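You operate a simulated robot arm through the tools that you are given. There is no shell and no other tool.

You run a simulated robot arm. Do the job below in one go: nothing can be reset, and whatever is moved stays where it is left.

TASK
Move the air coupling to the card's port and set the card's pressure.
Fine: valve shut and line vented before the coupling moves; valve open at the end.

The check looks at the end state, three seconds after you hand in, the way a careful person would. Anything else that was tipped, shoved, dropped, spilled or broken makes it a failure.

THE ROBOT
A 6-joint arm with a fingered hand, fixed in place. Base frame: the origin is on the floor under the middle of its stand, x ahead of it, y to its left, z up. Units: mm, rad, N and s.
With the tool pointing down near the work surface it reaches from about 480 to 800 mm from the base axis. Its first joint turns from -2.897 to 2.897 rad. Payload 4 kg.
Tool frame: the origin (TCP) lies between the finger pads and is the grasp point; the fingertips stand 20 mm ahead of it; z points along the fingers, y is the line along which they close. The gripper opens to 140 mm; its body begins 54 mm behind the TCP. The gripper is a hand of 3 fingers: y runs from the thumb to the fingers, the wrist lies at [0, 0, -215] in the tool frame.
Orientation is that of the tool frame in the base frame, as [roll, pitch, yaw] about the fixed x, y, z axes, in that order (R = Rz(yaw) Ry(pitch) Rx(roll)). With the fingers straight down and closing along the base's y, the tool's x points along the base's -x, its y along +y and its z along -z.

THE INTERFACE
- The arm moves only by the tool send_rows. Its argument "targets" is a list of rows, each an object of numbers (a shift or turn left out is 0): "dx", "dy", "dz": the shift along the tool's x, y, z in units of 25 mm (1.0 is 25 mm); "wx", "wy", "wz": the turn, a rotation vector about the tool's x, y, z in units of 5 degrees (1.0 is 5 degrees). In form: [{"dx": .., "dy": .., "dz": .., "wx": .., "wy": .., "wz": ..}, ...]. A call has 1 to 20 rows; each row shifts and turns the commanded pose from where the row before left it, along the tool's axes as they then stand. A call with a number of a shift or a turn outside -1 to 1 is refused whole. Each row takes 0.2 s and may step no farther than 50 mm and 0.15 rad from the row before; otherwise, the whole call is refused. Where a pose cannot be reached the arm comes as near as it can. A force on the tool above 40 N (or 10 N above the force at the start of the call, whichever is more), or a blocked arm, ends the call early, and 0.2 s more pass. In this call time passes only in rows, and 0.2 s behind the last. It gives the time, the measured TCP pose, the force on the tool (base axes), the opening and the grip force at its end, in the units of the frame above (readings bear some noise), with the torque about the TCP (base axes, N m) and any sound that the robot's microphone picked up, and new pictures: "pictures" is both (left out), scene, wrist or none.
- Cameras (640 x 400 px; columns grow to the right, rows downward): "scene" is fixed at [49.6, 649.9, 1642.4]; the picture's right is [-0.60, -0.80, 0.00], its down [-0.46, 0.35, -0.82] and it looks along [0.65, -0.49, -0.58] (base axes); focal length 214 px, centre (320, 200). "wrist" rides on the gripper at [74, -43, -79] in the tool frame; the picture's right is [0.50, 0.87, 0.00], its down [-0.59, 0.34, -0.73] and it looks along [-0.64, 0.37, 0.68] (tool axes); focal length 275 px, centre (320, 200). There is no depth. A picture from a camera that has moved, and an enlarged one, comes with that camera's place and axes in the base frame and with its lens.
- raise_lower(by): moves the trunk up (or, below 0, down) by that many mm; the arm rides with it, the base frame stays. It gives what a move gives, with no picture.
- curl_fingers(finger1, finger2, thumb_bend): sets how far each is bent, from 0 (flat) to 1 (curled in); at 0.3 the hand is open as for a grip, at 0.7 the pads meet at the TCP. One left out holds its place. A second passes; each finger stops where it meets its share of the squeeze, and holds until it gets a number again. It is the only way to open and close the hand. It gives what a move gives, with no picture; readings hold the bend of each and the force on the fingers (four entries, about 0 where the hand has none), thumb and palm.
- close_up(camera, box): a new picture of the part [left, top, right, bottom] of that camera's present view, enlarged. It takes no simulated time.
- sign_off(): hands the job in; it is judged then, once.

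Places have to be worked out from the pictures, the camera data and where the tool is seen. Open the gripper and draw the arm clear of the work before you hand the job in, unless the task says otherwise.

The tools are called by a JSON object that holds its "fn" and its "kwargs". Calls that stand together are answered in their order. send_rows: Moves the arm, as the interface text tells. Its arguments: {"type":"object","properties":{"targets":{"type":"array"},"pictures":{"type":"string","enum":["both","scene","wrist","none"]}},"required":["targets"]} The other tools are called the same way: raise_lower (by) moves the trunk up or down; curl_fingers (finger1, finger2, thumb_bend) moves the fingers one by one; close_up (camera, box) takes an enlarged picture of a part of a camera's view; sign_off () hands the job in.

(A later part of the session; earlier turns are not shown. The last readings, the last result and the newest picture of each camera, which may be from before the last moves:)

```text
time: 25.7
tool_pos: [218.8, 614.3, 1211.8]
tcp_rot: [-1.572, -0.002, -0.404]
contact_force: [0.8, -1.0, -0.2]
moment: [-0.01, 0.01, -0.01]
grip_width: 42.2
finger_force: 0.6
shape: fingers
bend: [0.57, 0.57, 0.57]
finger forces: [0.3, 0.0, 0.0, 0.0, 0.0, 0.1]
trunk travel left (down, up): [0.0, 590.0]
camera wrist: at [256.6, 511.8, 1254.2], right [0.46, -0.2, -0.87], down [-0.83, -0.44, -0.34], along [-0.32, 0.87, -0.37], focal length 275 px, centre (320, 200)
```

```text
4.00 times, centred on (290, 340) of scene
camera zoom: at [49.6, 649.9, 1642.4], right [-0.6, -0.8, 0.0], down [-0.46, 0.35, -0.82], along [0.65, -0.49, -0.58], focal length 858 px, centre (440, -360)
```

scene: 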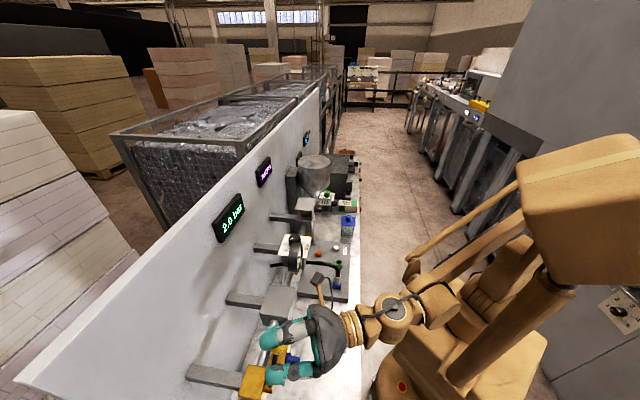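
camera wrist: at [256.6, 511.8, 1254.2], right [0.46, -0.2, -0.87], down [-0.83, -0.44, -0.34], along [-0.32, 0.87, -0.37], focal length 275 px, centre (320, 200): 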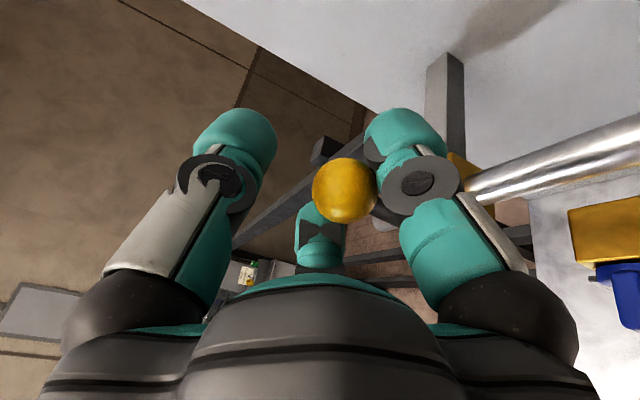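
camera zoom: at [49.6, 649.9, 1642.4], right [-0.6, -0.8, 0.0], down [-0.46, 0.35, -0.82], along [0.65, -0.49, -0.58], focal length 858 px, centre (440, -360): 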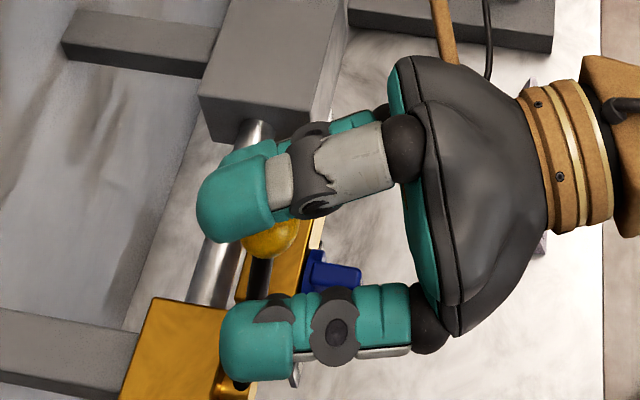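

Heading turned without disturbing the lever (about 75° now). I continue pushing the ball left in small steps to finish the quarter turn.

{"fn": "send_rows", "kwargs": {"targets": [{"dx": -0.222, "dz": 0.092}, {"dx": -0.222, "dz": 0.092}, {"dx": -0.222, "dz": 0.092}, {"dx": -0.222, "dz": 0.092}, {"dx": -0.222, "dz": 0.092}, {"dx": -0.222, "dz": 0.092}]}}

{"fn": "close_up", "kwargs": {"camera": "scene", "box": [230, 290, 350, 390]}}

```text
time: 27.1
tool_pos: [195.2, 639.5, 1211.2]
tcp_rot: [-1.572, 0.0, -0.405]
contact_force: [1.6, 0.1, -0.8]
moment: [0.01, -0.02, -0.01]
grip_width: 42.8
finger_force: 0.5
shape: fingers
bend: [0.57, 0.57, 0.57]
finger forces: [0.9, 0.0, 0.1, 0.0, 0.0, 0.0]
trunk travel left (down, up): [0.0, 590.0]
camera wrist: at [231.4, 538.0, 1254.3], right [0.46, -0.2, -0.87], down [-0.83, -0.44, -0.34], along [-0.32, 0.87, -0.37], focal length 275 px, centre (320, 200)
```

scene: 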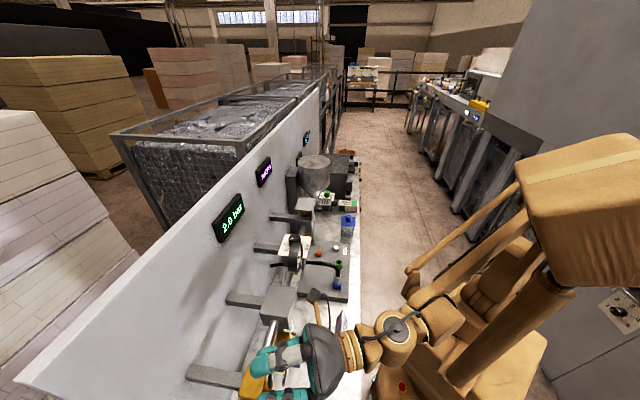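
wrist: 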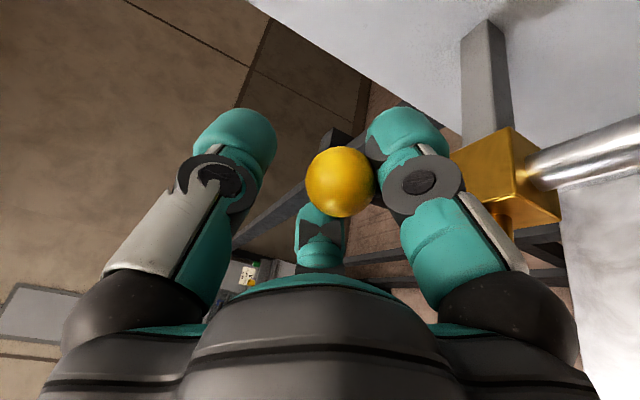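

```text
4.00 times, centred on (290, 340) of scene
camera zoom: at [49.6, 649.9, 1642.4], right [-0.6, -0.8, 0.0], down [-0.46, 0.35, -0.82], along [0.65, -0.49, -0.58], focal length 858 px, centre (440, -360)
```

zoom: 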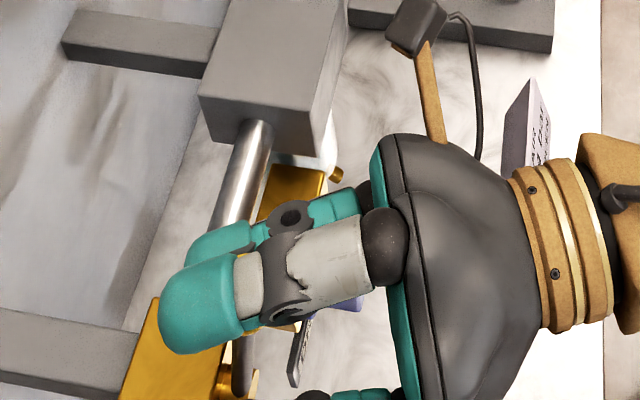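

The lever is now near vertical (~89°). I nudge a few millimetres further left to find the closed stop.

{"fn": "send_rows", "kwargs": {"targets": [{"dx": -0.111, "dz": 0.046}, {"dx": -0.111, "dz": 0.046}, {"dx": -0.111, "dz": 0.046}]}}

```text
time: 27.9
tool_pos: [189.1, 647.4, 1212.2]
tcp_rot: [-1.57, -0.001, -0.404]
contact_force: [1.1, -0.4, 0.0]
moment: [-0.01, 0.01, 0.02]
grip_width: 43.0
finger_force: 0.9
shape: fingers
bend: [0.57, 0.57, 0.57]
finger forces: [1.1, 0.0, 0.0, 0.1, 0.0, 0.1]
trunk travel left (down, up): [0.0, 590.0]
camera wrist: at [225.5, 544.3, 1253.9], right [0.46, -0.2, -0.87], down [-0.83, -0.44, -0.34], along [-0.32, 0.87, -0.37], focal length 275 px, centre (320, 200)
```

scene: 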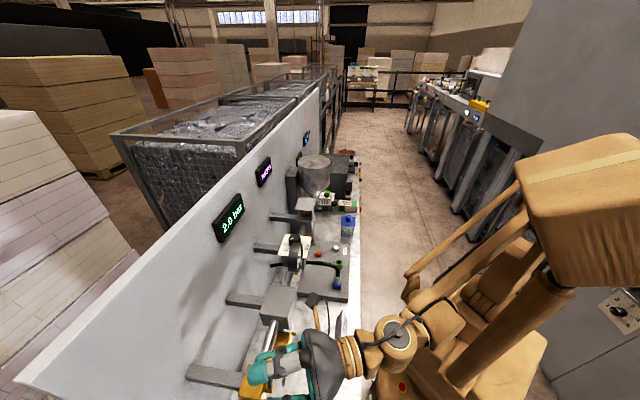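
wrist: 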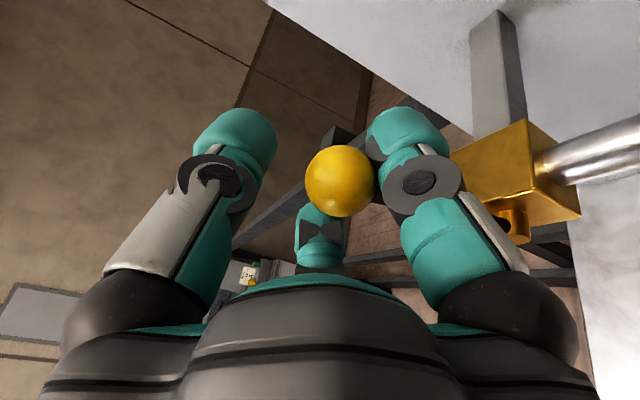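

No hard stop is felt and I estimate the lever at 90–94°, i.e. across the pipe. I open the fingers and draw straight back off the ball to inspect the lever.

{"fn": "curl_fingers", "kwargs": {"finger1": 0.45, "finger2": 0.45, "thumb_bend": 0.45}}

{"fn": "send_rows", "kwargs": {"targets": [{"dx": -0.2, "dz": -0.48}, {"dx": -0.307, "dz": -0.739}, {"dx": -0.307, "dz": -0.739}, {"dx": -0.307, "dz": -0.739}, {"dx": -0.307, "dz": -0.739}]}}

{"fn": "close_up", "kwargs": {"camera": "scene", "box": [200, 290, 360, 400]}}

{"fn": "close_up", "kwargs": {"camera": "scene", "box": [210, 190, 250, 250]}}

```text
time: 28.9
tool_pos: [188.7, 647.1, 1211.1]
tcp_rot: [-1.571, -0.003, -0.404]
contact_force: [-0.2, 1.5, -0.5]
moment: [0.01, 0.01, 0.01]
grip_width: 79.2
finger_force: 0.1
shape: fingers
bend: [0.45, 0.45, 0.45]
finger forces: [0.1, 0.0, 0.0, 0.0, 0.0, 0.0]
trunk travel left (down, up): [0.0, 590.0]
```

```text
time: 30.3
tool_pos: [152.3, 585.6, 1212.4]
tcp_rot: [-1.571, -0.003, -0.458]
contact_force: [-1.1, -0.1, -0.5]
moment: [-0.01, 0.01, 0.0]
grip_width: 79.2
finger_force: 0.1
shape: fingers
bend: [0.45, 0.45, 0.45]
finger forces: [0.0, 0.1, 0.0, 0.0, 0.1, 0.0]
trunk travel left (down, up): [0.0, 590.0]
stopped in row 5: the arm was blocked; the commanded pose is now the measured one
camera wrist: at [183.8, 481.0, 1256.2], right [0.45, -0.22, -0.87], down [-0.85, -0.4, -0.34], along [-0.27, 0.89, -0.37], focal length 275 px, centre (320, 200)
```

scene: 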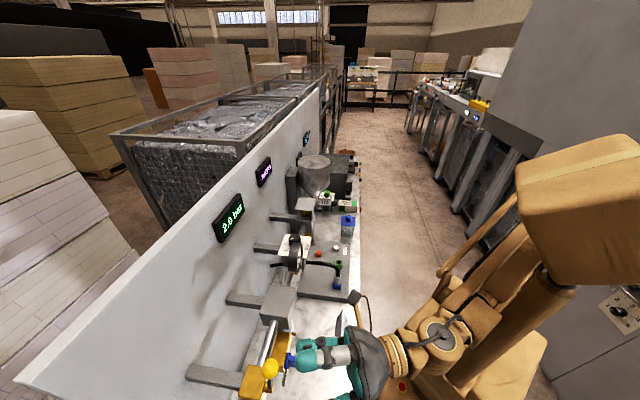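
wrist: 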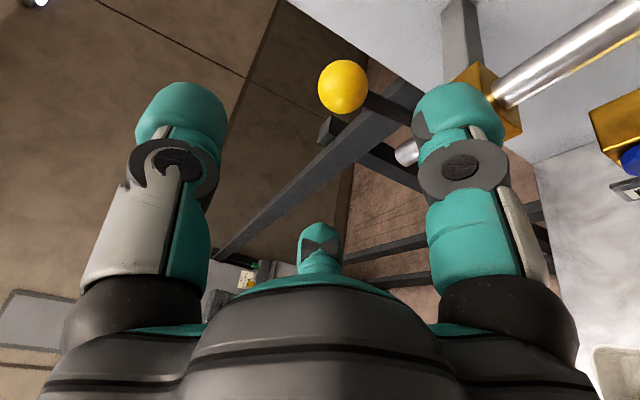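

```text
3.64 times, centred on (280, 345) of scene
camera zoom: at [49.6, 649.9, 1642.4], right [-0.6, -0.8, 0.0], down [-0.46, 0.35, -0.82], along [0.65, -0.49, -0.58], focal length 780 px, centre (466, -327)
```

zoom: 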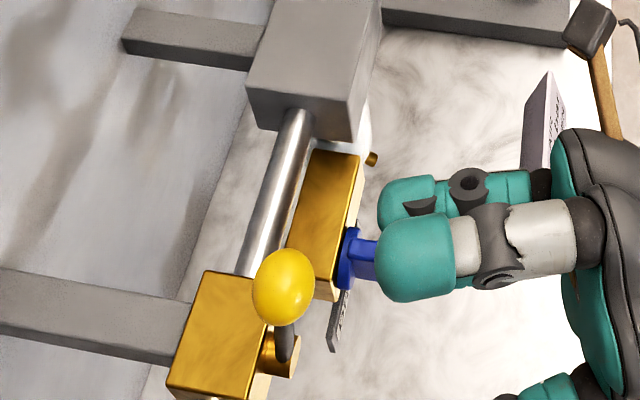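

```text
6.67 times, centred on (230, 220) of scene
camera zoom: at [49.6, 649.9, 1642.4], right [-0.6, -0.8, 0.0], down [-0.46, 0.35, -0.82], along [0.65, -0.49, -0.58], focal length 1430 px, centre (920, 67)
```

zoom: 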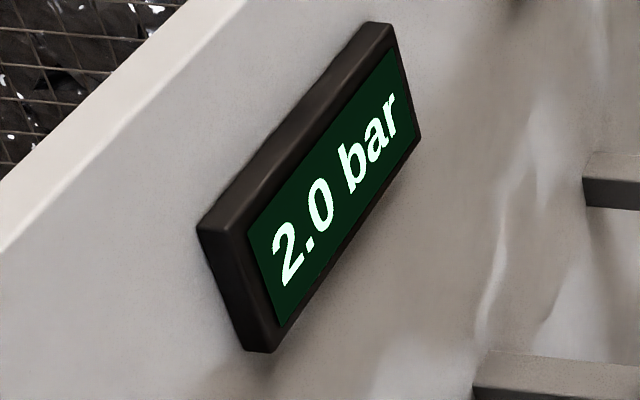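

The freed lever now stands vertical: ball at about [202, 640, 1210], which is 90° from the pipe, so the valve is shut (display still 2.0 bar, line not yet vented). I move the hand right, away from the lever, and turn it back to its normal attitude.

{"fn": "send_rows", "kwargs": {"targets": [{"dx": 0.82, "dz": -0.289}, {"dx": 0.82, "dz": -0.289}, {"dx": 0.82, "dz": -0.289}, {"dx": 0.82, "dz": -0.289}, {"dx": 0.82, "dz": -0.289}, {"dx": 0.82, "dz": -0.289}, {"wy": 0.975}, {"wy": 0.975}, {"wy": 0.975}, {"wy": 0.975}]}}

{"fn": "close_up", "kwargs": {"camera": "scene", "box": [200, 290, 360, 400]}}

```text
time: 32.5
tool_pos: [241.5, 493.5, 1214.3]
tcp_rot: [-1.571, 0.0, -0.795]
contact_force: [-0.3, -0.1, -0.3]
moment: [-0.01, 0.03, -0.01]
grip_width: 79.4
finger_force: 0.1
shape: fingers
bend: [0.45, 0.45, 0.45]
finger forces: [0.0, 0.0, 0.1, 0.0, 0.0, 0.0]
trunk travel left (down, up): [0.0, 590.0]
camera wrist: at [236.4, 385.0, 1256.3], right [0.35, -0.36, -0.87], down [-0.94, -0.1, -0.34], along [0.04, 0.93, -0.37], focal length 275 px, centre (320, 200)
```

scene: 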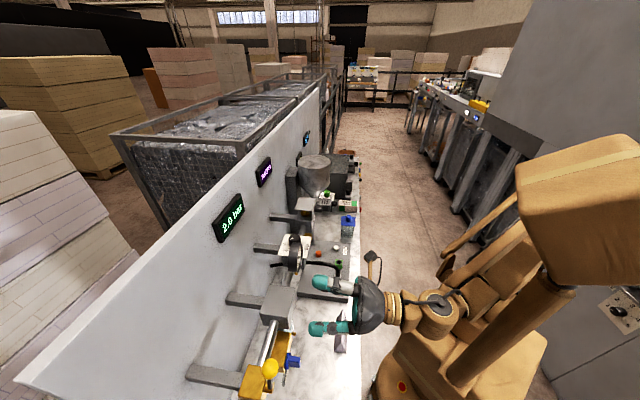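
wrist: 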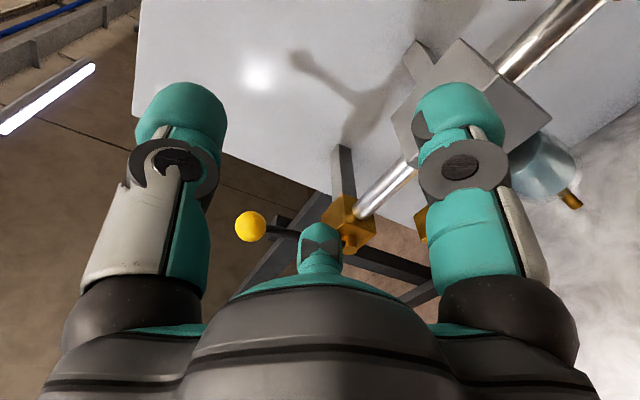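

```text
3.64 times, centred on (280, 345) of scene
camera zoom: at [49.6, 649.9, 1642.4], right [-0.6, -0.8, 0.0], down [-0.46, 0.35, -0.82], along [0.65, -0.49, -0.58], focal length 780 px, centre (466, -327)
```

zoom: 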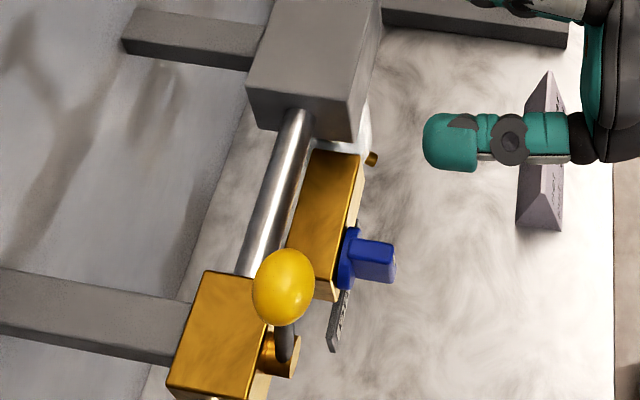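

The lever is clearly vertical and untouched. I roll the hand back to its neutral attitude here in free space.

{"fn": "send_rows", "kwargs": {"targets": [{"wz": 1}, {"wz": 1}, {"wz": 1}, {"wz": 1}, {"wz": 1}, {"wz": 1}, {"wz": 1}, {"wz": 1}, {"wz": 1}, {"wz": 1}, {"wz": 1}, {"wz": 1}, {"wz": 1}, {"wz": 1}, {"wz": 1}, {"wz": 1}, {"wz": 1}, {"wz": 1}], "pictures": "none"}}

{"fn": "curl_fingers", "kwargs": {"finger1": 0.7, "finger2": 0.7, "thumb_bend": 0.7}}

```text
time: 36.3
tool_pos: [240.9, 492.8, 1212.2]
tcp_rot: [-2.108, 1.57, -1.328]
contact_force: [0.5, -0.4, 0.5]
moment: [0.02, 0.0, -0.02]
grip_width: 79.2
finger_force: 0.1
shape: fingers
bend: [0.45, 0.45, 0.45]
finger forces: [0.1, 0.1, 0.1, 0.0, 0.0, 0.0]
trunk travel left (down, up): [0.0, 590.0]
```

```text
time: 37.3
tool_pos: [240.4, 492.9, 1214.1]
tcp_rot: [-1.613, 1.569, -0.837]
contact_force: [0.1, -0.1, -0.7]
moment: [0.01, 0.01, -0.01]
grip_width: 4.2
finger_force: 0.2
shape: fingers
bend: [0.69, 0.69, 0.7]
finger forces: [0.0, 0.0, 0.0, 0.0, 0.1, 0.0]
trunk travel left (down, up): [0.0, 590.0]
```

Neutral horizontal attitude restored, fingers closed. Now I swing to fingers-down while travelling right above the panel, at z≈1214 which clears everything there.

{"fn": "send_rows", "kwargs": {"targets": [{"wy": 1, "dy": -1}, {"wy": 1, "dy": -1}, {"wy": 1, "dy": -1}, {"wy": 1, "dy": -1}, {"wy": 1, "dy": -1}, {"wy": 1, "dy": -1}, {"wy": 1, "dy": -1}, {"wy": 1, "dy": -1}, {"wy": 1, "dy": -1}, {"wy": 1, "dy": -1}, {"wy": 1, "dy": -1}, {"wy": 1, "dy": -1}, {"wy": 1, "dy": -1}, {"wy": 1, "dy": -1}, {"wy": 1, "dy": -1}, {"wy": 1, "dy": -1}, {"wy": 1, "dy": -1}, {"wy": 1, "dy": -1}]}}

```text
time: 41.1
tool_pos: [557.6, 173.3, 1212.5]
tcp_rot: [-3.141, -0.001, -2.363]
contact_force: [-0.8, 0.2, 0.1]
moment: [0.0, -0.01, 0.0]
grip_width: 4.4
finger_force: 0.0
shape: fingers
bend: [0.69, 0.69, 0.7]
finger forces: [0.0, 0.1, 0.1, 0.0, 0.0, 0.0]
trunk travel left (down, up): [0.0, 590.0]
camera wrist: at [535.7, 90.2, 1292.6], right [-0.96, 0.27, 0.0], down [0.18, 0.66, 0.73], along [0.2, 0.71, -0.68], focal length 275 px, centre (320, 200)
```

scene: 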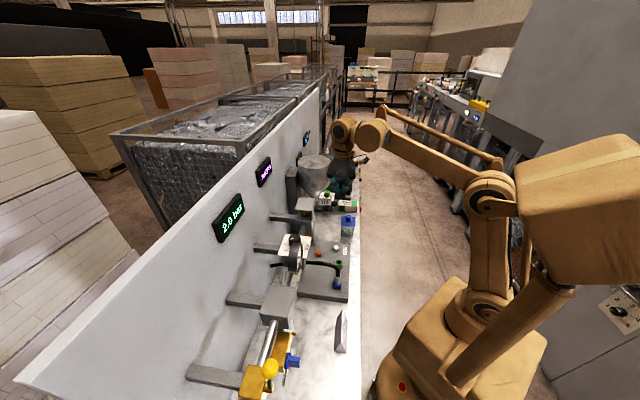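
wrist: 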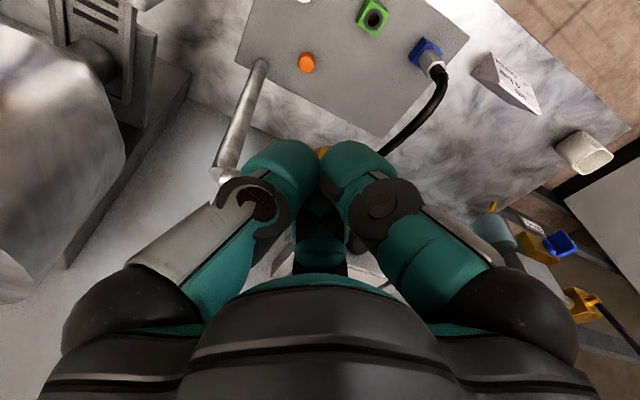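

The VENT button top is at about [575, 158, 852] from three views. I move over it and come down to ~40 mm above it with the closed fingertips.

{"fn": "send_rows", "kwargs": {"targets": [{"dx": -0.025, "dy": -0.47}, {"dx": -0.025, "dy": -0.47}, {"dz": 1}, {"dz": 1}, {"dz": 1}, {"dz": 1}, {"dz": 1}, {"dz": 1}, {"dz": 1}, {"dz": 1}, {"dz": 1}, {"dz": 1}, {"dz": 1}, {"dz": 0.8}]}}

{"fn": "close_up", "kwargs": {"camera": "scene", "box": [290, 200, 390, 270]}}

```text
time: 44.1
tool_pos: [574.9, 157.1, 919.3]
tcp_rot: [-3.14, 0.0, -2.363]
contact_force: [0.7, 0.3, 0.4]
moment: [0.02, -0.01, -0.02]
grip_width: 4.2
finger_force: 0.1
shape: fingers
bend: [0.69, 0.69, 0.7]
finger forces: [0.0, 0.1, 0.0, 0.0, 0.1, 0.0]
trunk travel left (down, up): [0.0, 590.0]
camera wrist: at [552.5, 73.5, 998.4], right [-0.96, 0.27, 0.0], down [0.18, 0.66, 0.73], along [0.2, 0.71, -0.68], focal length 275 px, centre (320, 200)
```

scene: 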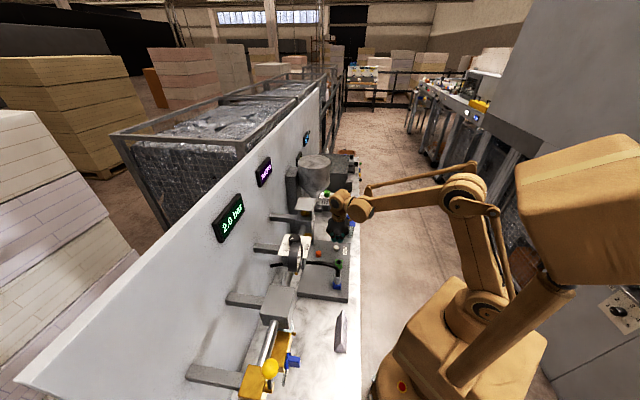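
wrist: 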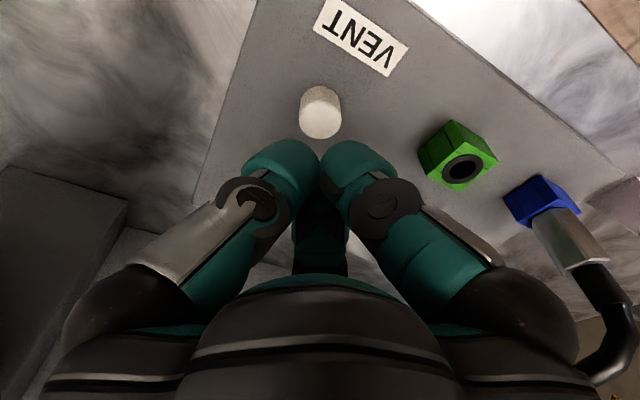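

```text
5.71 times, centred on (340, 235) of scene
camera zoom: at [49.6, 649.9, 1642.4], right [-0.6, -0.8, 0.0], down [-0.46, 0.35, -0.82], along [0.65, -0.49, -0.58], focal length 1226 px, centre (206, 0)
```

zoom: 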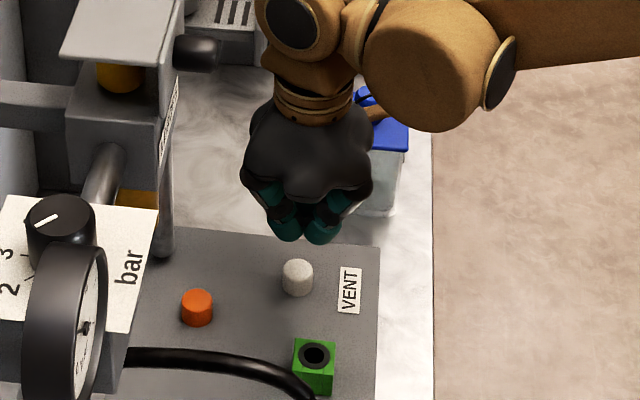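

The wrist view shows the white button directly under the fingertips, beside its VENT label. I press down gently in small steps.

{"fn": "send_rows", "kwargs": {"targets": [{"dy": 0.07, "dz": 0.4}, {"dz": 0.4}, {"dz": 0.4}, {"dz": 0.2}, {"dz": 0.1}, {"dz": 0.1}]}}

{"fn": "close_up", "kwargs": {"camera": "scene", "box": [290, 200, 390, 270]}}

```text
time: 45.5
tool_pos: [573.5, 158.2, 879.8]
tcp_rot: [-3.14, 0.001, -2.364]
contact_force: [1.7, -0.5, 0.2]
moment: [0.02, -0.01, 0.03]
grip_width: 4.4
finger_force: 0.0
shape: fingers
bend: [0.69, 0.69, 0.7]
finger forces: [0.0, 0.0, 0.0, 0.1, 0.0, 0.0]
trunk travel left (down, up): [0.0, 590.0]
camera wrist: at [550.8, 75.0, 958.3], right [-0.96, 0.27, 0.0], down [0.18, 0.66, 0.73], along [0.2, 0.71, -0.68], focal length 275 px, centre (320, 200)
```

scene: 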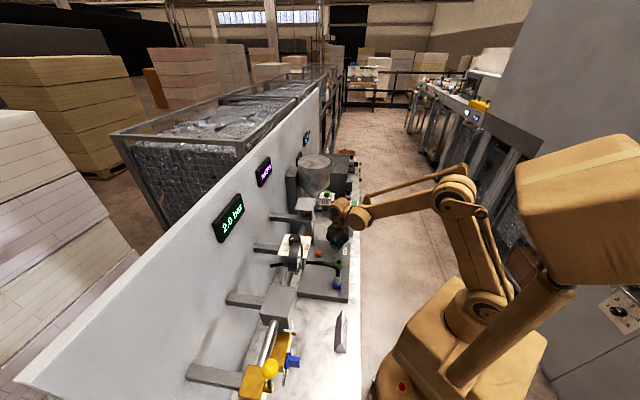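
wrist: 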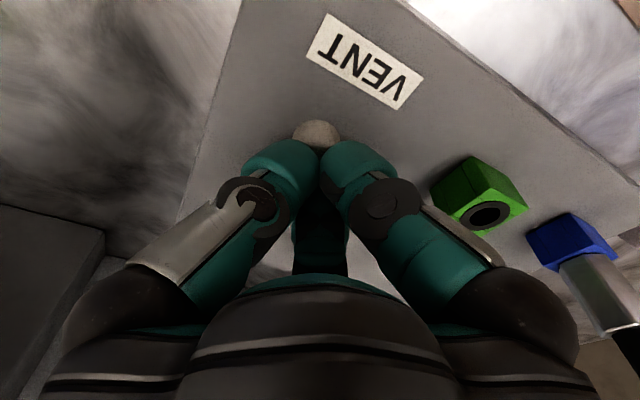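

```text
5.71 times, centred on (340, 235) of scene
camera zoom: at [49.6, 649.9, 1642.4], right [-0.6, -0.8, 0.0], down [-0.46, 0.35, -0.82], along [0.65, -0.49, -0.58], focal length 1226 px, centre (206, 0)
```

zoom: 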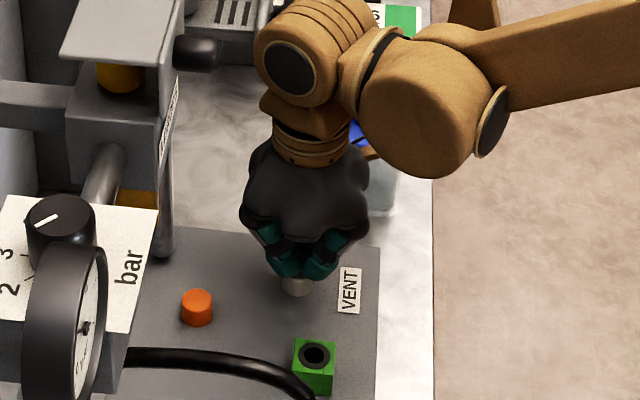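

No contact yet; tips are just above the button. I continue down in ~3 mm steps.

{"fn": "send_rows", "kwargs": {"targets": [{"dz": 0.12}, {"dz": 0.12}, {"dz": 0.12}, {"dz": 0.12}]}}

{"fn": "close_up", "kwargs": {"camera": "scene", "box": [210, 190, 250, 250]}}

```text
time: 46.5
tool_pos: [573.7, 157.7, 867.6]
tcp_rot: [-3.14, 0.0, -2.363]
contact_force: [3.7, 2.3, 12.8]
moment: [0.16, -0.12, -0.05]
grip_width: 4.5
finger_force: 7.3
shape: fingers
bend: [0.69, 0.71, 0.7]
finger forces: [0.1, 14.0, 0.1, 0.0, 0.1, 0.0]
trunk travel left (down, up): [0.0, 590.0]
heard: click
camera wrist: at [550.6, 75.0, 947.2], right [-0.96, 0.27, 0.0], down [0.18, 0.65, 0.73], along [0.2, 0.71, -0.68], focal length 275 px, centre (320, 200)
```

scene: 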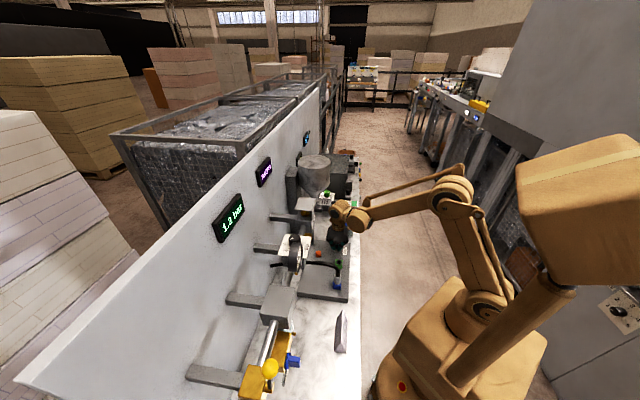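
wrist: 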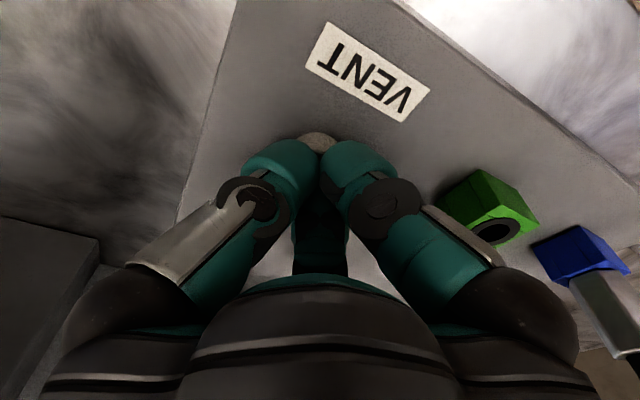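

```text
6.67 times, centred on (230, 220) of scene
camera zoom: at [49.6, 649.9, 1642.4], right [-0.6, -0.8, 0.0], down [-0.46, 0.35, -0.82], along [0.65, -0.49, -0.58], focal length 1430 px, centre (920, 67)
```

zoom: 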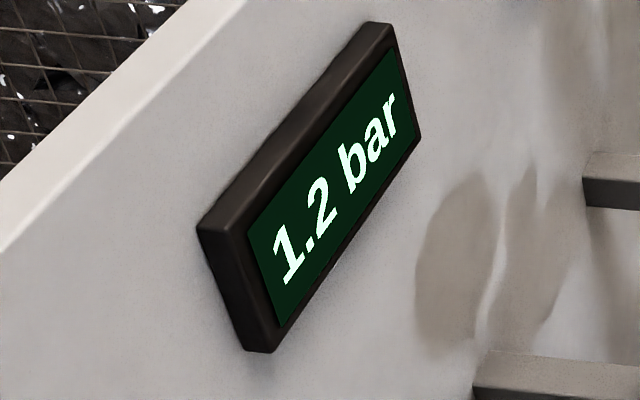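

A click was heard and the display has dropped to 1.2 bar, so the valve is really shut and the line is venting. I keep the button pressed and watch until it reaches zero.

{"fn": "send_rows", "kwargs": {"targets": [{"dz": 0}, {"dz": 0}, {"dz": 0}, {"dz": 0}, {"dz": 0}, {"dz": 0}, {"dz": 0}, {"dz": 0}, {"dz": 0}, {"dz": 0}], "pictures": "none"}}

{"fn": "close_up", "kwargs": {"camera": "scene", "box": [210, 190, 250, 250]}}

```text
time: 48.7
tool_pos: [573.9, 157.7, 867.2]
tcp_rot: [-3.139, -0.002, -2.362]
contact_force: [4.8, 2.5, 13.6]
moment: [0.24, -0.14, -0.02]
grip_width: 4.1
finger_force: 7.6
shape: fingers
bend: [0.69, 0.7, 0.7]
finger forces: [0.0, 15.4, 0.0, 0.0, 0.0, 0.0]
trunk travel left (down, up): [0.0, 590.0]
```

```text
6.67 times, centred on (230, 220) of scene
camera zoom: at [49.6, 649.9, 1642.4], right [-0.6, -0.8, 0.0], down [-0.46, 0.35, -0.82], along [0.65, -0.49, -0.58], focal length 1430 px, centre (920, 67)
```

zoom: 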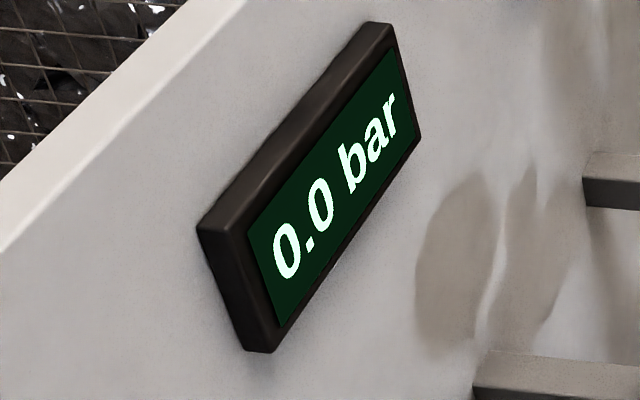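

The line is at 0.0 bar. I lift off the button and look at the panel and coupling again.

{"fn": "send_rows", "kwargs": {"targets": [{"dz": -0.5}, {"dz": -1}, {"dz": -1}, {"dz": -1}, {"dz": -1}, {"dz": -1}, {"dz": -1}, {"dz": -1}, {"dz": -1}]}}

{"fn": "close_up", "kwargs": {"camera": "scene", "box": [290, 220, 390, 300]}}

{"fn": "close_up", "kwargs": {"camera": "wrist", "box": [240, 0, 560, 200]}}

```text
time: 50.7
tool_pos: [573.3, 157.5, 1081.1]
tcp_rot: [-3.14, 0.001, -2.363]
contact_force: [0.6, 0.4, 0.2]
moment: [-0.01, -0.01, 0.01]
grip_width: 4.3
finger_force: 0.2
shape: fingers
bend: [0.69, 0.71, 0.7]
finger forces: [0.0, 0.1, 0.0, 0.0, 0.0, 0.0]
trunk travel left (down, up): [0.0, 590.0]
camera wrist: at [550.9, 74.3, 1159.4], right [-0.96, 0.27, 0.0], down [0.18, 0.66, 0.73], along [0.2, 0.71, -0.68], focal length 275 px, centre (320, 200)
```

scene: 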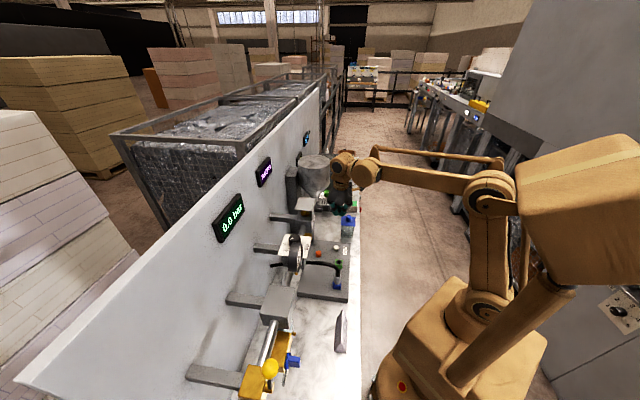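
wrist: 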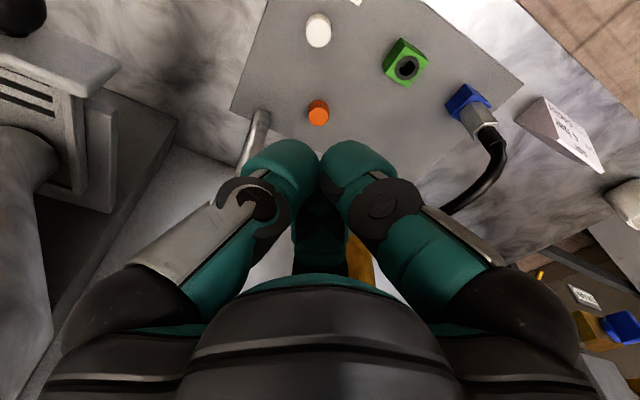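

```text
5.00 times, centred on (340, 260) of scene
camera zoom: at [49.6, 649.9, 1642.4], right [-0.6, -0.8, 0.0], down [-0.46, 0.35, -0.82], along [0.65, -0.49, -0.58], focal length 1072 px, centre (220, -100)
```

zoom: 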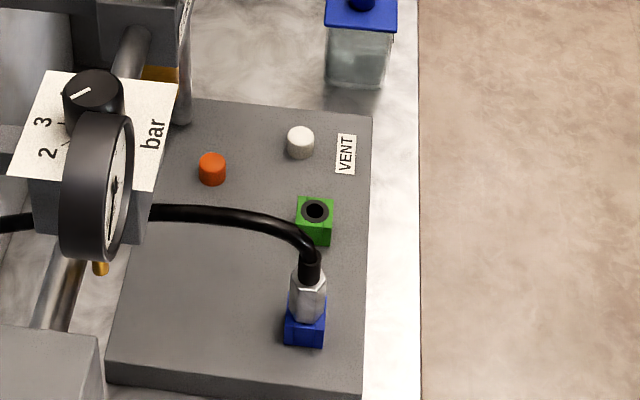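

```text
2.00 times, centred on (400, 100) of wrist
camera zoom: at [550.9, 74.3, 1159.4], right [-0.96, 0.27, 0.0], down [0.18, 0.66, 0.73], along [0.2, 0.71, -0.68], focal length 551 px, centre (160, 400)
```

zoom: 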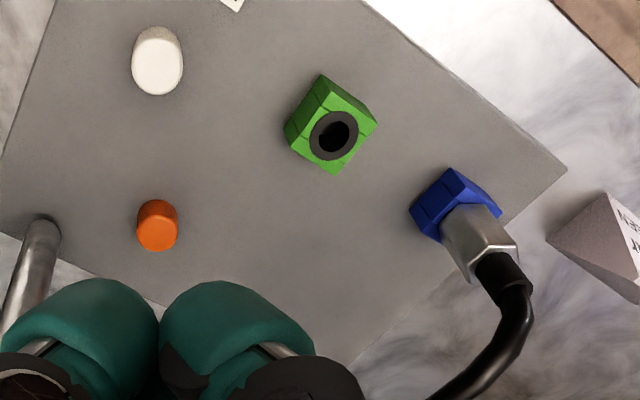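

Display stays at 0.0 bar with the button released. The coupling's hex sits at about [422, 282] (top z≈899) in the blue port and the green port's hole is at about [493.5, 211, 864]. I open the hand and turn it 90° here so that the hose will pass between the two fingers with the thumb on the robot side.

{"fn": "curl_fingers", "kwargs": {"finger1": 0.38, "finger2": 0.38, "thumb_bend": 0.38}}

{"fn": "send_rows", "kwargs": {"targets": [{"wz": 1}, {"wz": 1}, {"wz": 1}, {"wz": 1}, {"wz": 1}, {"wz": 1}, {"wz": 1}, {"wz": 1}, {"wz": 1}, {"wz": 1}, {"wz": 1}, {"wz": 1}, {"wz": 1}, {"wz": 1}, {"wz": 1}, {"wz": 1}, {"wz": 1}, {"wz": 1}]}}

```text
time: 51.7
tool_pos: [574.1, 157.4, 1080.8]
tcp_rot: [-3.139, 0.002, -2.362]
contact_force: [0.1, 0.0, -0.1]
moment: [0.02, 0.0, 0.01]
grip_width: 100.6
finger_force: 0.1
shape: fingers
bend: [0.38, 0.38, 0.38]
finger forces: [0.1, 0.0, 0.0, 0.0, 0.0, 0.0]
trunk travel left (down, up): [0.0, 590.0]
```

```text
time: 55.5
tool_pos: [573.1, 158.0, 1080.1]
tcp_rot: [-3.14, 0.001, 2.348]
contact_force: [-0.2, 0.4, -0.4]
moment: [-0.03, 0.02, -0.01]
grip_width: 100.9
finger_force: 0.0
shape: fingers
bend: [0.38, 0.38, 0.38]
finger forces: [0.1, 0.1, 0.0, 0.1, 0.0, 0.0]
trunk travel left (down, up): [0.0, 590.0]
camera wrist: at [490.9, 180.5, 1158.5], right [0.27, 0.96, 0.0], down [0.65, -0.18, 0.74], along [0.71, -0.2, -0.68], focal length 275 px, centre (320, 200)
```

scene: 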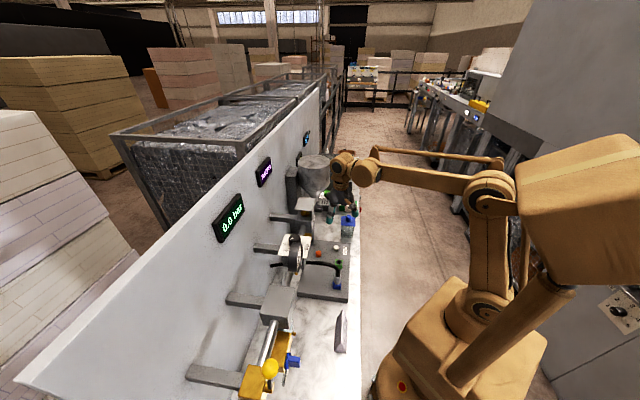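
wrist: 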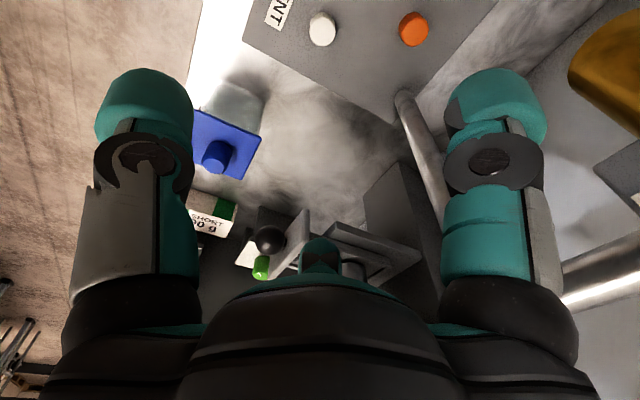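

Hand turned; tool x now points left along the bench, y toward the wall. I move over the coupling at this height and tilt the hand 20° so the palm stays on the robot side of the hose.

{"fn": "send_rows", "kwargs": {"targets": [{"dx": 0.971, "dy": -0.106}, {"dx": 0.971, "dy": -0.106}, {"dx": 0.971, "dy": -0.106}, {"dx": 0.971, "dy": -0.106}, {"dx": 0.971, "dy": -0.106}, {"dx": 0.971, "dy": -0.106}, {"dx": 0.971, "dy": -0.106}, {"dx": 0.971, "dy": -0.106}, {"wx": -1}, {"wx": -1}, {"wx": -1}, {"wx": -1}]}}

{"fn": "close_up", "kwargs": {"camera": "scene", "box": [280, 230, 380, 310]}}

```text
time: 58.1
tool_pos: [422.0, 281.0, 1079.6]
tcp_rot: [2.791, 0.001, 2.349]
contact_force: [-0.3, -0.1, 1.5]
moment: [0.06, -0.02, 0.02]
grip_width: 100.7
finger_force: 0.0
shape: fingers
bend: [0.38, 0.38, 0.38]
finger forces: [0.0, 0.1, 0.0, 0.1, 0.0, 0.0]
trunk travel left (down, up): [0.0, 590.0]
camera wrist: at [321.7, 286.6, 1138.7], right [0.23, 0.93, 0.3], down [0.46, -0.37, 0.81], along [0.86, -0.05, -0.51], focal length 275 px, centre (320, 200)
```

scene: 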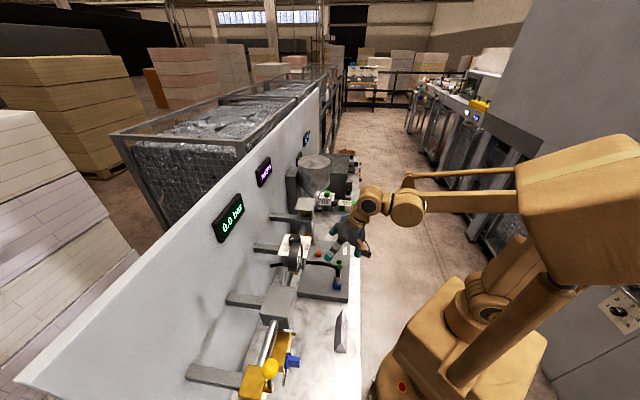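
wrist: 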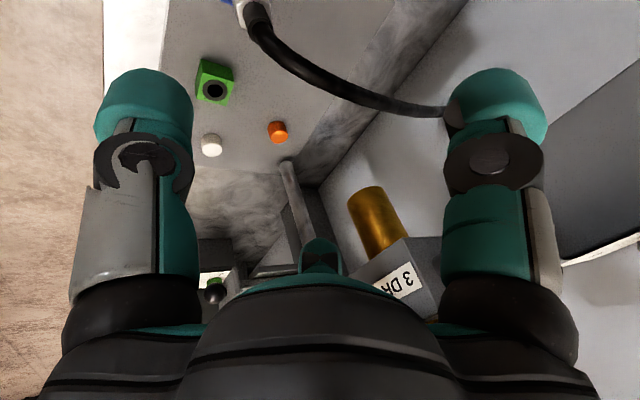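

```text
5.00 times, centred on (330, 270) of scene
camera zoom: at [49.6, 649.9, 1642.4], right [-0.6, -0.8, 0.0], down [-0.46, 0.35, -0.82], along [0.65, -0.49, -0.58], focal length 1072 px, centre (270, -150)
```

zoom: 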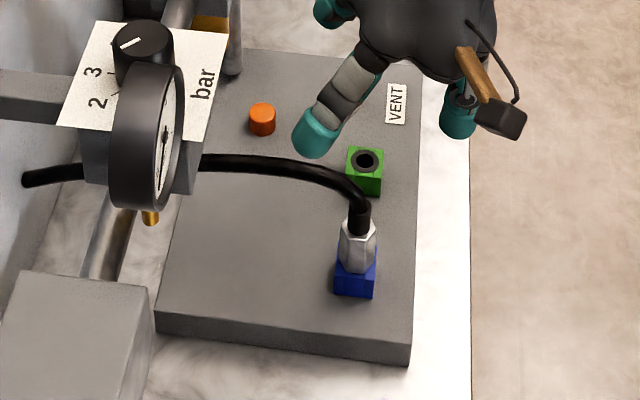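

The coupling, hose and green port are in view and the hand is centred over the coupling. I descend vertically most of the way with the hose passing between the two fingers.

{"fn": "send_rows", "kwargs": {"targets": [{"dz": 0.891, "dy": -0.324}, {"dz": 0.891, "dy": -0.324}, {"dz": 0.891, "dy": -0.324}, {"dz": 0.891, "dy": -0.324}, {"dz": 0.891, "dy": -0.324}]}}

{"fn": "close_up", "kwargs": {"camera": "scene", "box": [280, 230, 380, 310]}}

```text
time: 59.3
tool_pos: [422.7, 281.8, 961.7]
tcp_rot: [2.792, 0.001, 2.35]
contact_force: [-0.5, 0.2, 1.0]
moment: [-0.01, -0.01, -0.02]
grip_width: 101.0
finger_force: 0.1
shape: fingers
bend: [0.38, 0.38, 0.38]
finger forces: [0.0, 0.1, 0.0, 0.1, 0.1, 0.0]
trunk travel left (down, up): [0.0, 590.0]
camera wrist: at [322.4, 286.2, 1020.5], right [0.23, 0.93, 0.3], down [0.46, -0.37, 0.81], along [0.86, -0.05, -0.51], focal length 275 px, centre (320, 200)
```

scene: 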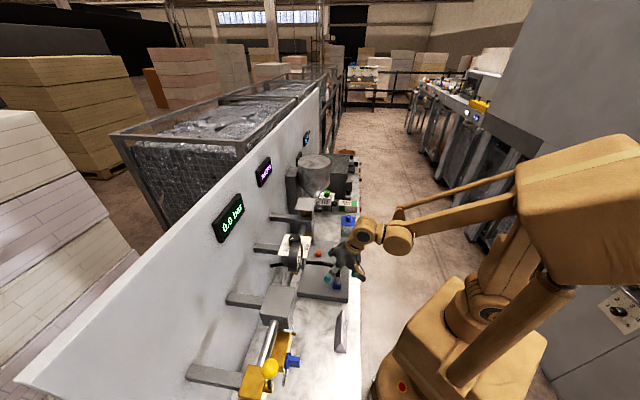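
wrist: 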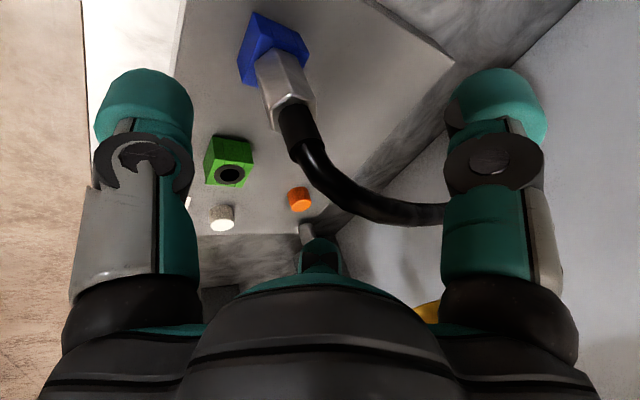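

```text
5.00 times, centred on (330, 270) of scene
camera zoom: at [49.6, 649.9, 1642.4], right [-0.6, -0.8, 0.0], down [-0.46, 0.35, -0.82], along [0.65, -0.49, -0.58], focal length 1072 px, centre (270, -150)
```

zoom: 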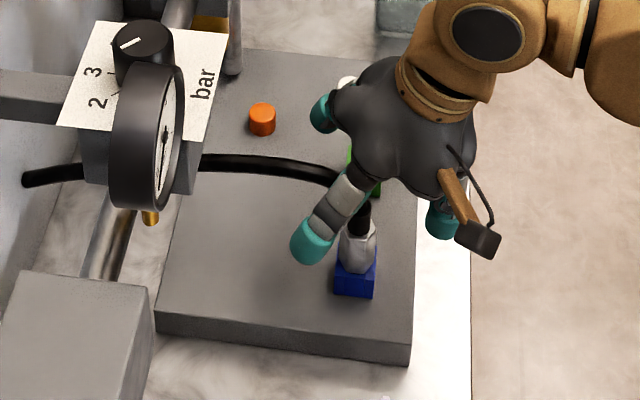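

The hex is now well resolved: centre about [422.5, 283.5], from z≈860 to 902, and the hose runs between the two fingers. I descend the last 75 mm to grasp height.

{"fn": "send_rows", "kwargs": {"targets": [{"dx": 0.06, "dy": 0.05}, {"dz": 0.7, "dy": -0.255}, {"dz": 0.7, "dy": -0.255}, {"dz": 0.7, "dy": -0.255}, {"dz": 0.7, "dy": -0.255}]}}

{"fn": "close_up", "kwargs": {"camera": "scene", "box": [280, 230, 380, 310]}}

```text
time: 60.5
tool_pos: [421.9, 283.4, 887.0]
tcp_rot: [2.792, 0.003, 2.349]
contact_force: [1.2, -0.4, -0.7]
moment: [0.03, 0.01, 0.0]
grip_width: 100.6
finger_force: 0.0
shape: fingers
bend: [0.38, 0.38, 0.38]
finger forces: [0.1, 0.0, 0.0, 0.1, 0.0, 0.0]
trunk travel left (down, up): [0.0, 590.0]
camera wrist: at [322.3, 288.7, 945.9], right [0.23, 0.93, 0.3], down [0.46, -0.37, 0.81], along [0.86, -0.05, -0.51], focal length 275 px, centre (320, 200)
```

scene: 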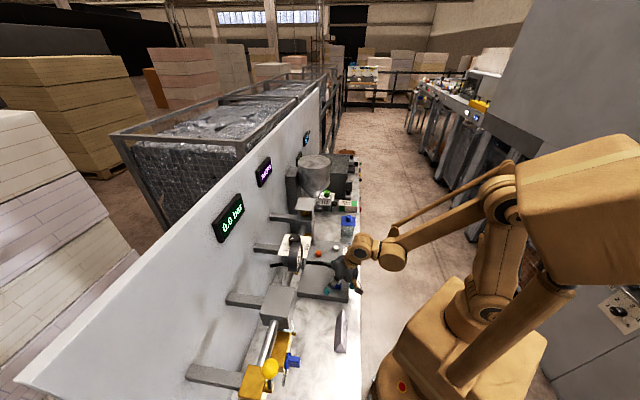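
wrist: 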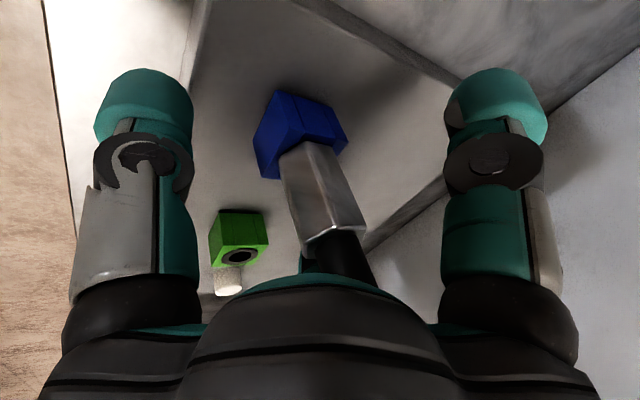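

```text
5.00 times, centred on (330, 270) of scene
camera zoom: at [49.6, 649.9, 1642.4], right [-0.6, -0.8, 0.0], down [-0.46, 0.35, -0.82], along [0.65, -0.49, -0.58], focal length 1072 px, centre (270, -150)
```

zoom: 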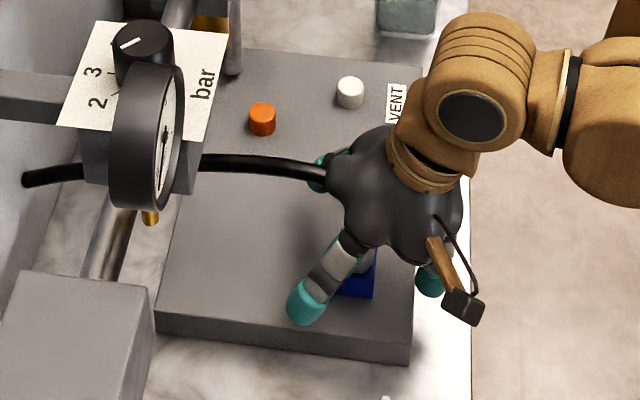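

The hex sits right at the grasp point in the wrist view, with no contact yet. I close all three digits on it.

{"fn": "curl_fingers", "kwargs": {"finger1": 0.57, "finger2": 0.57, "thumb_bend": 0.57}}

{"fn": "close_up", "kwargs": {"camera": "wrist", "box": [80, 40, 560, 340]}}

{"fn": "curl_fingers", "kwargs": {"finger1": 0.72, "finger2": 0.72, "thumb_bend": 0.72}}

{"fn": "close_up", "kwargs": {"camera": "wrist", "box": [80, 40, 560, 340]}}

```text
time: 61.5
tool_pos: [421.8, 282.6, 886.2]
tcp_rot: [2.792, 0.002, 2.348]
contact_force: [0.5, -0.5, -0.9]
moment: [0.01, 0.0, 0.03]
grip_width: 45.0
finger_force: 0.1
shape: fingers
bend: [0.56, 0.56, 0.56]
finger forces: [0.0, 0.0, 0.0, 0.1, 0.0, 0.0]
trunk travel left (down, up): [0.0, 590.0]
```

```text
1.33 times, centred on (320, 190) of wrist
camera zoom: at [322.1, 288.6, 946.2], right [0.23, 0.93, 0.3], down [0.46, -0.37, 0.81], along [0.86, -0.05, -0.51], focal length 367 px, centre (320, 213)
```

zoom: 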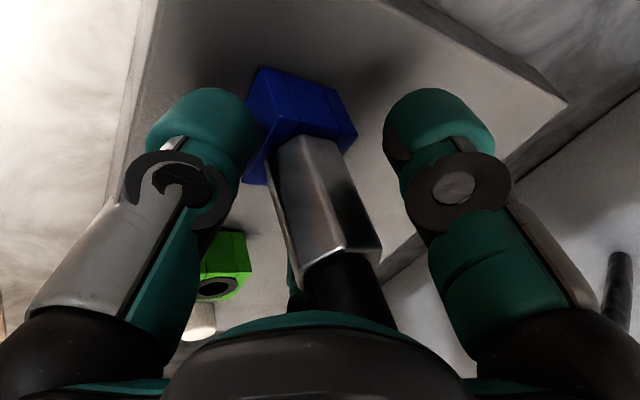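

```text
time: 62.5
tool_pos: [422.5, 282.9, 887.3]
tcp_rot: [2.793, 0.003, 2.349]
contact_force: [-10.8, -9.9, -14.8]
moment: [-0.29, 0.35, 0.03]
grip_width: 26.4
finger_force: 20.3
shape: fingers
bend: [0.65, 0.63, 0.61]
finger forces: [7.6, 9.5, 0.0, 0.1, 23.1, 0.0]
trunk travel left (down, up): [0.0, 590.0]
```

```text
1.33 times, centred on (320, 190) of wrist
camera zoom: at [321.7, 288.0, 946.1], right [0.23, 0.93, 0.29], down [0.46, -0.37, 0.81], along [0.86, -0.05, -0.51], focal length 367 px, centre (320, 213)
```

zoom: 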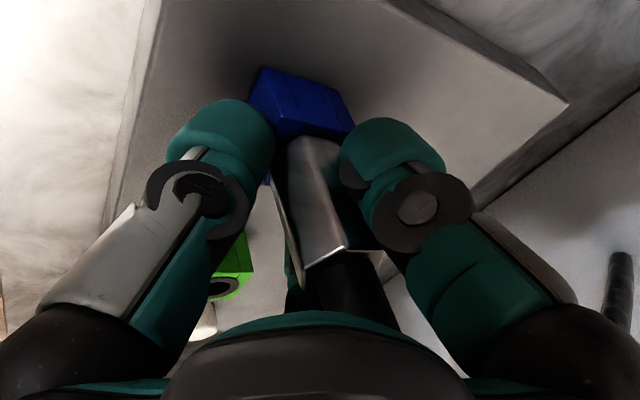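

All three digits hold the hex (8/10/23 N). I pull straight up in small steps and watch the force.

{"fn": "send_rows", "kwargs": {"targets": [{"dz": -0.15, "dy": 0.055}, {"dz": -0.15, "dy": 0.055}, {"dz": -0.15, "dy": 0.055}, {"dz": -0.15, "dy": 0.055}]}}

{"fn": "close_up", "kwargs": {"camera": "wrist", "box": [80, 40, 560, 340]}}

```text
time: 63.5
tool_pos: [420.4, 283.5, 903.4]
tcp_rot: [2.792, 0.003, 2.35]
contact_force: [-2.8, -2.6, -2.1]
moment: [-0.16, 0.16, 0.0]
grip_width: 21.8
finger_force: 18.6
shape: fingers
bend: [0.65, 0.64, 0.63]
finger forces: [9.8, 10.6, 0.0, 0.1, 17.0, 0.0]
trunk travel left (down, up): [0.0, 590.0]
camera wrist: at [321.5, 288.4, 962.6], right [0.23, 0.93, 0.3], down [0.46, -0.37, 0.81], along [0.86, -0.05, -0.51], focal length 275 px, centre (320, 200)
```

scene: 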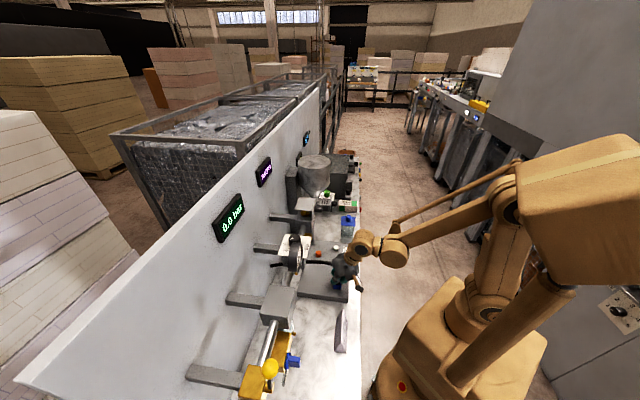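
wrist: 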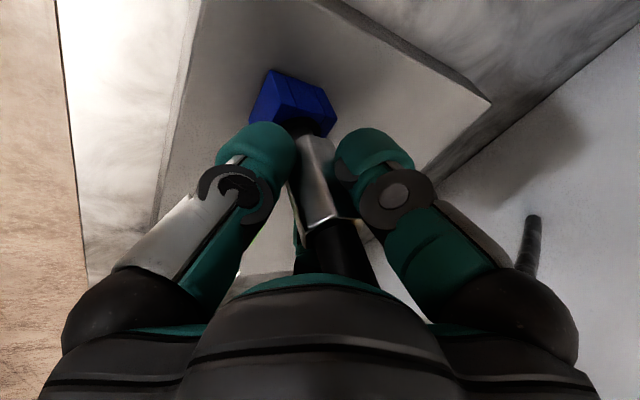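

```text
1.33 times, centred on (320, 190) of wrist
camera zoom: at [321.5, 288.4, 962.6], right [0.23, 0.93, 0.3], down [0.46, -0.37, 0.81], along [0.86, -0.05, -0.51], focal length 367 px, centre (320, 213)
```

zoom: 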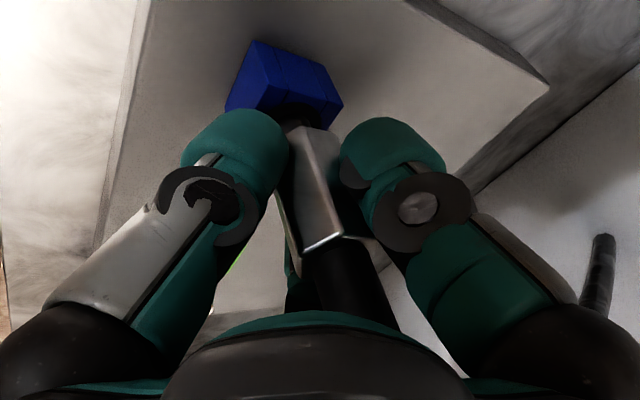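

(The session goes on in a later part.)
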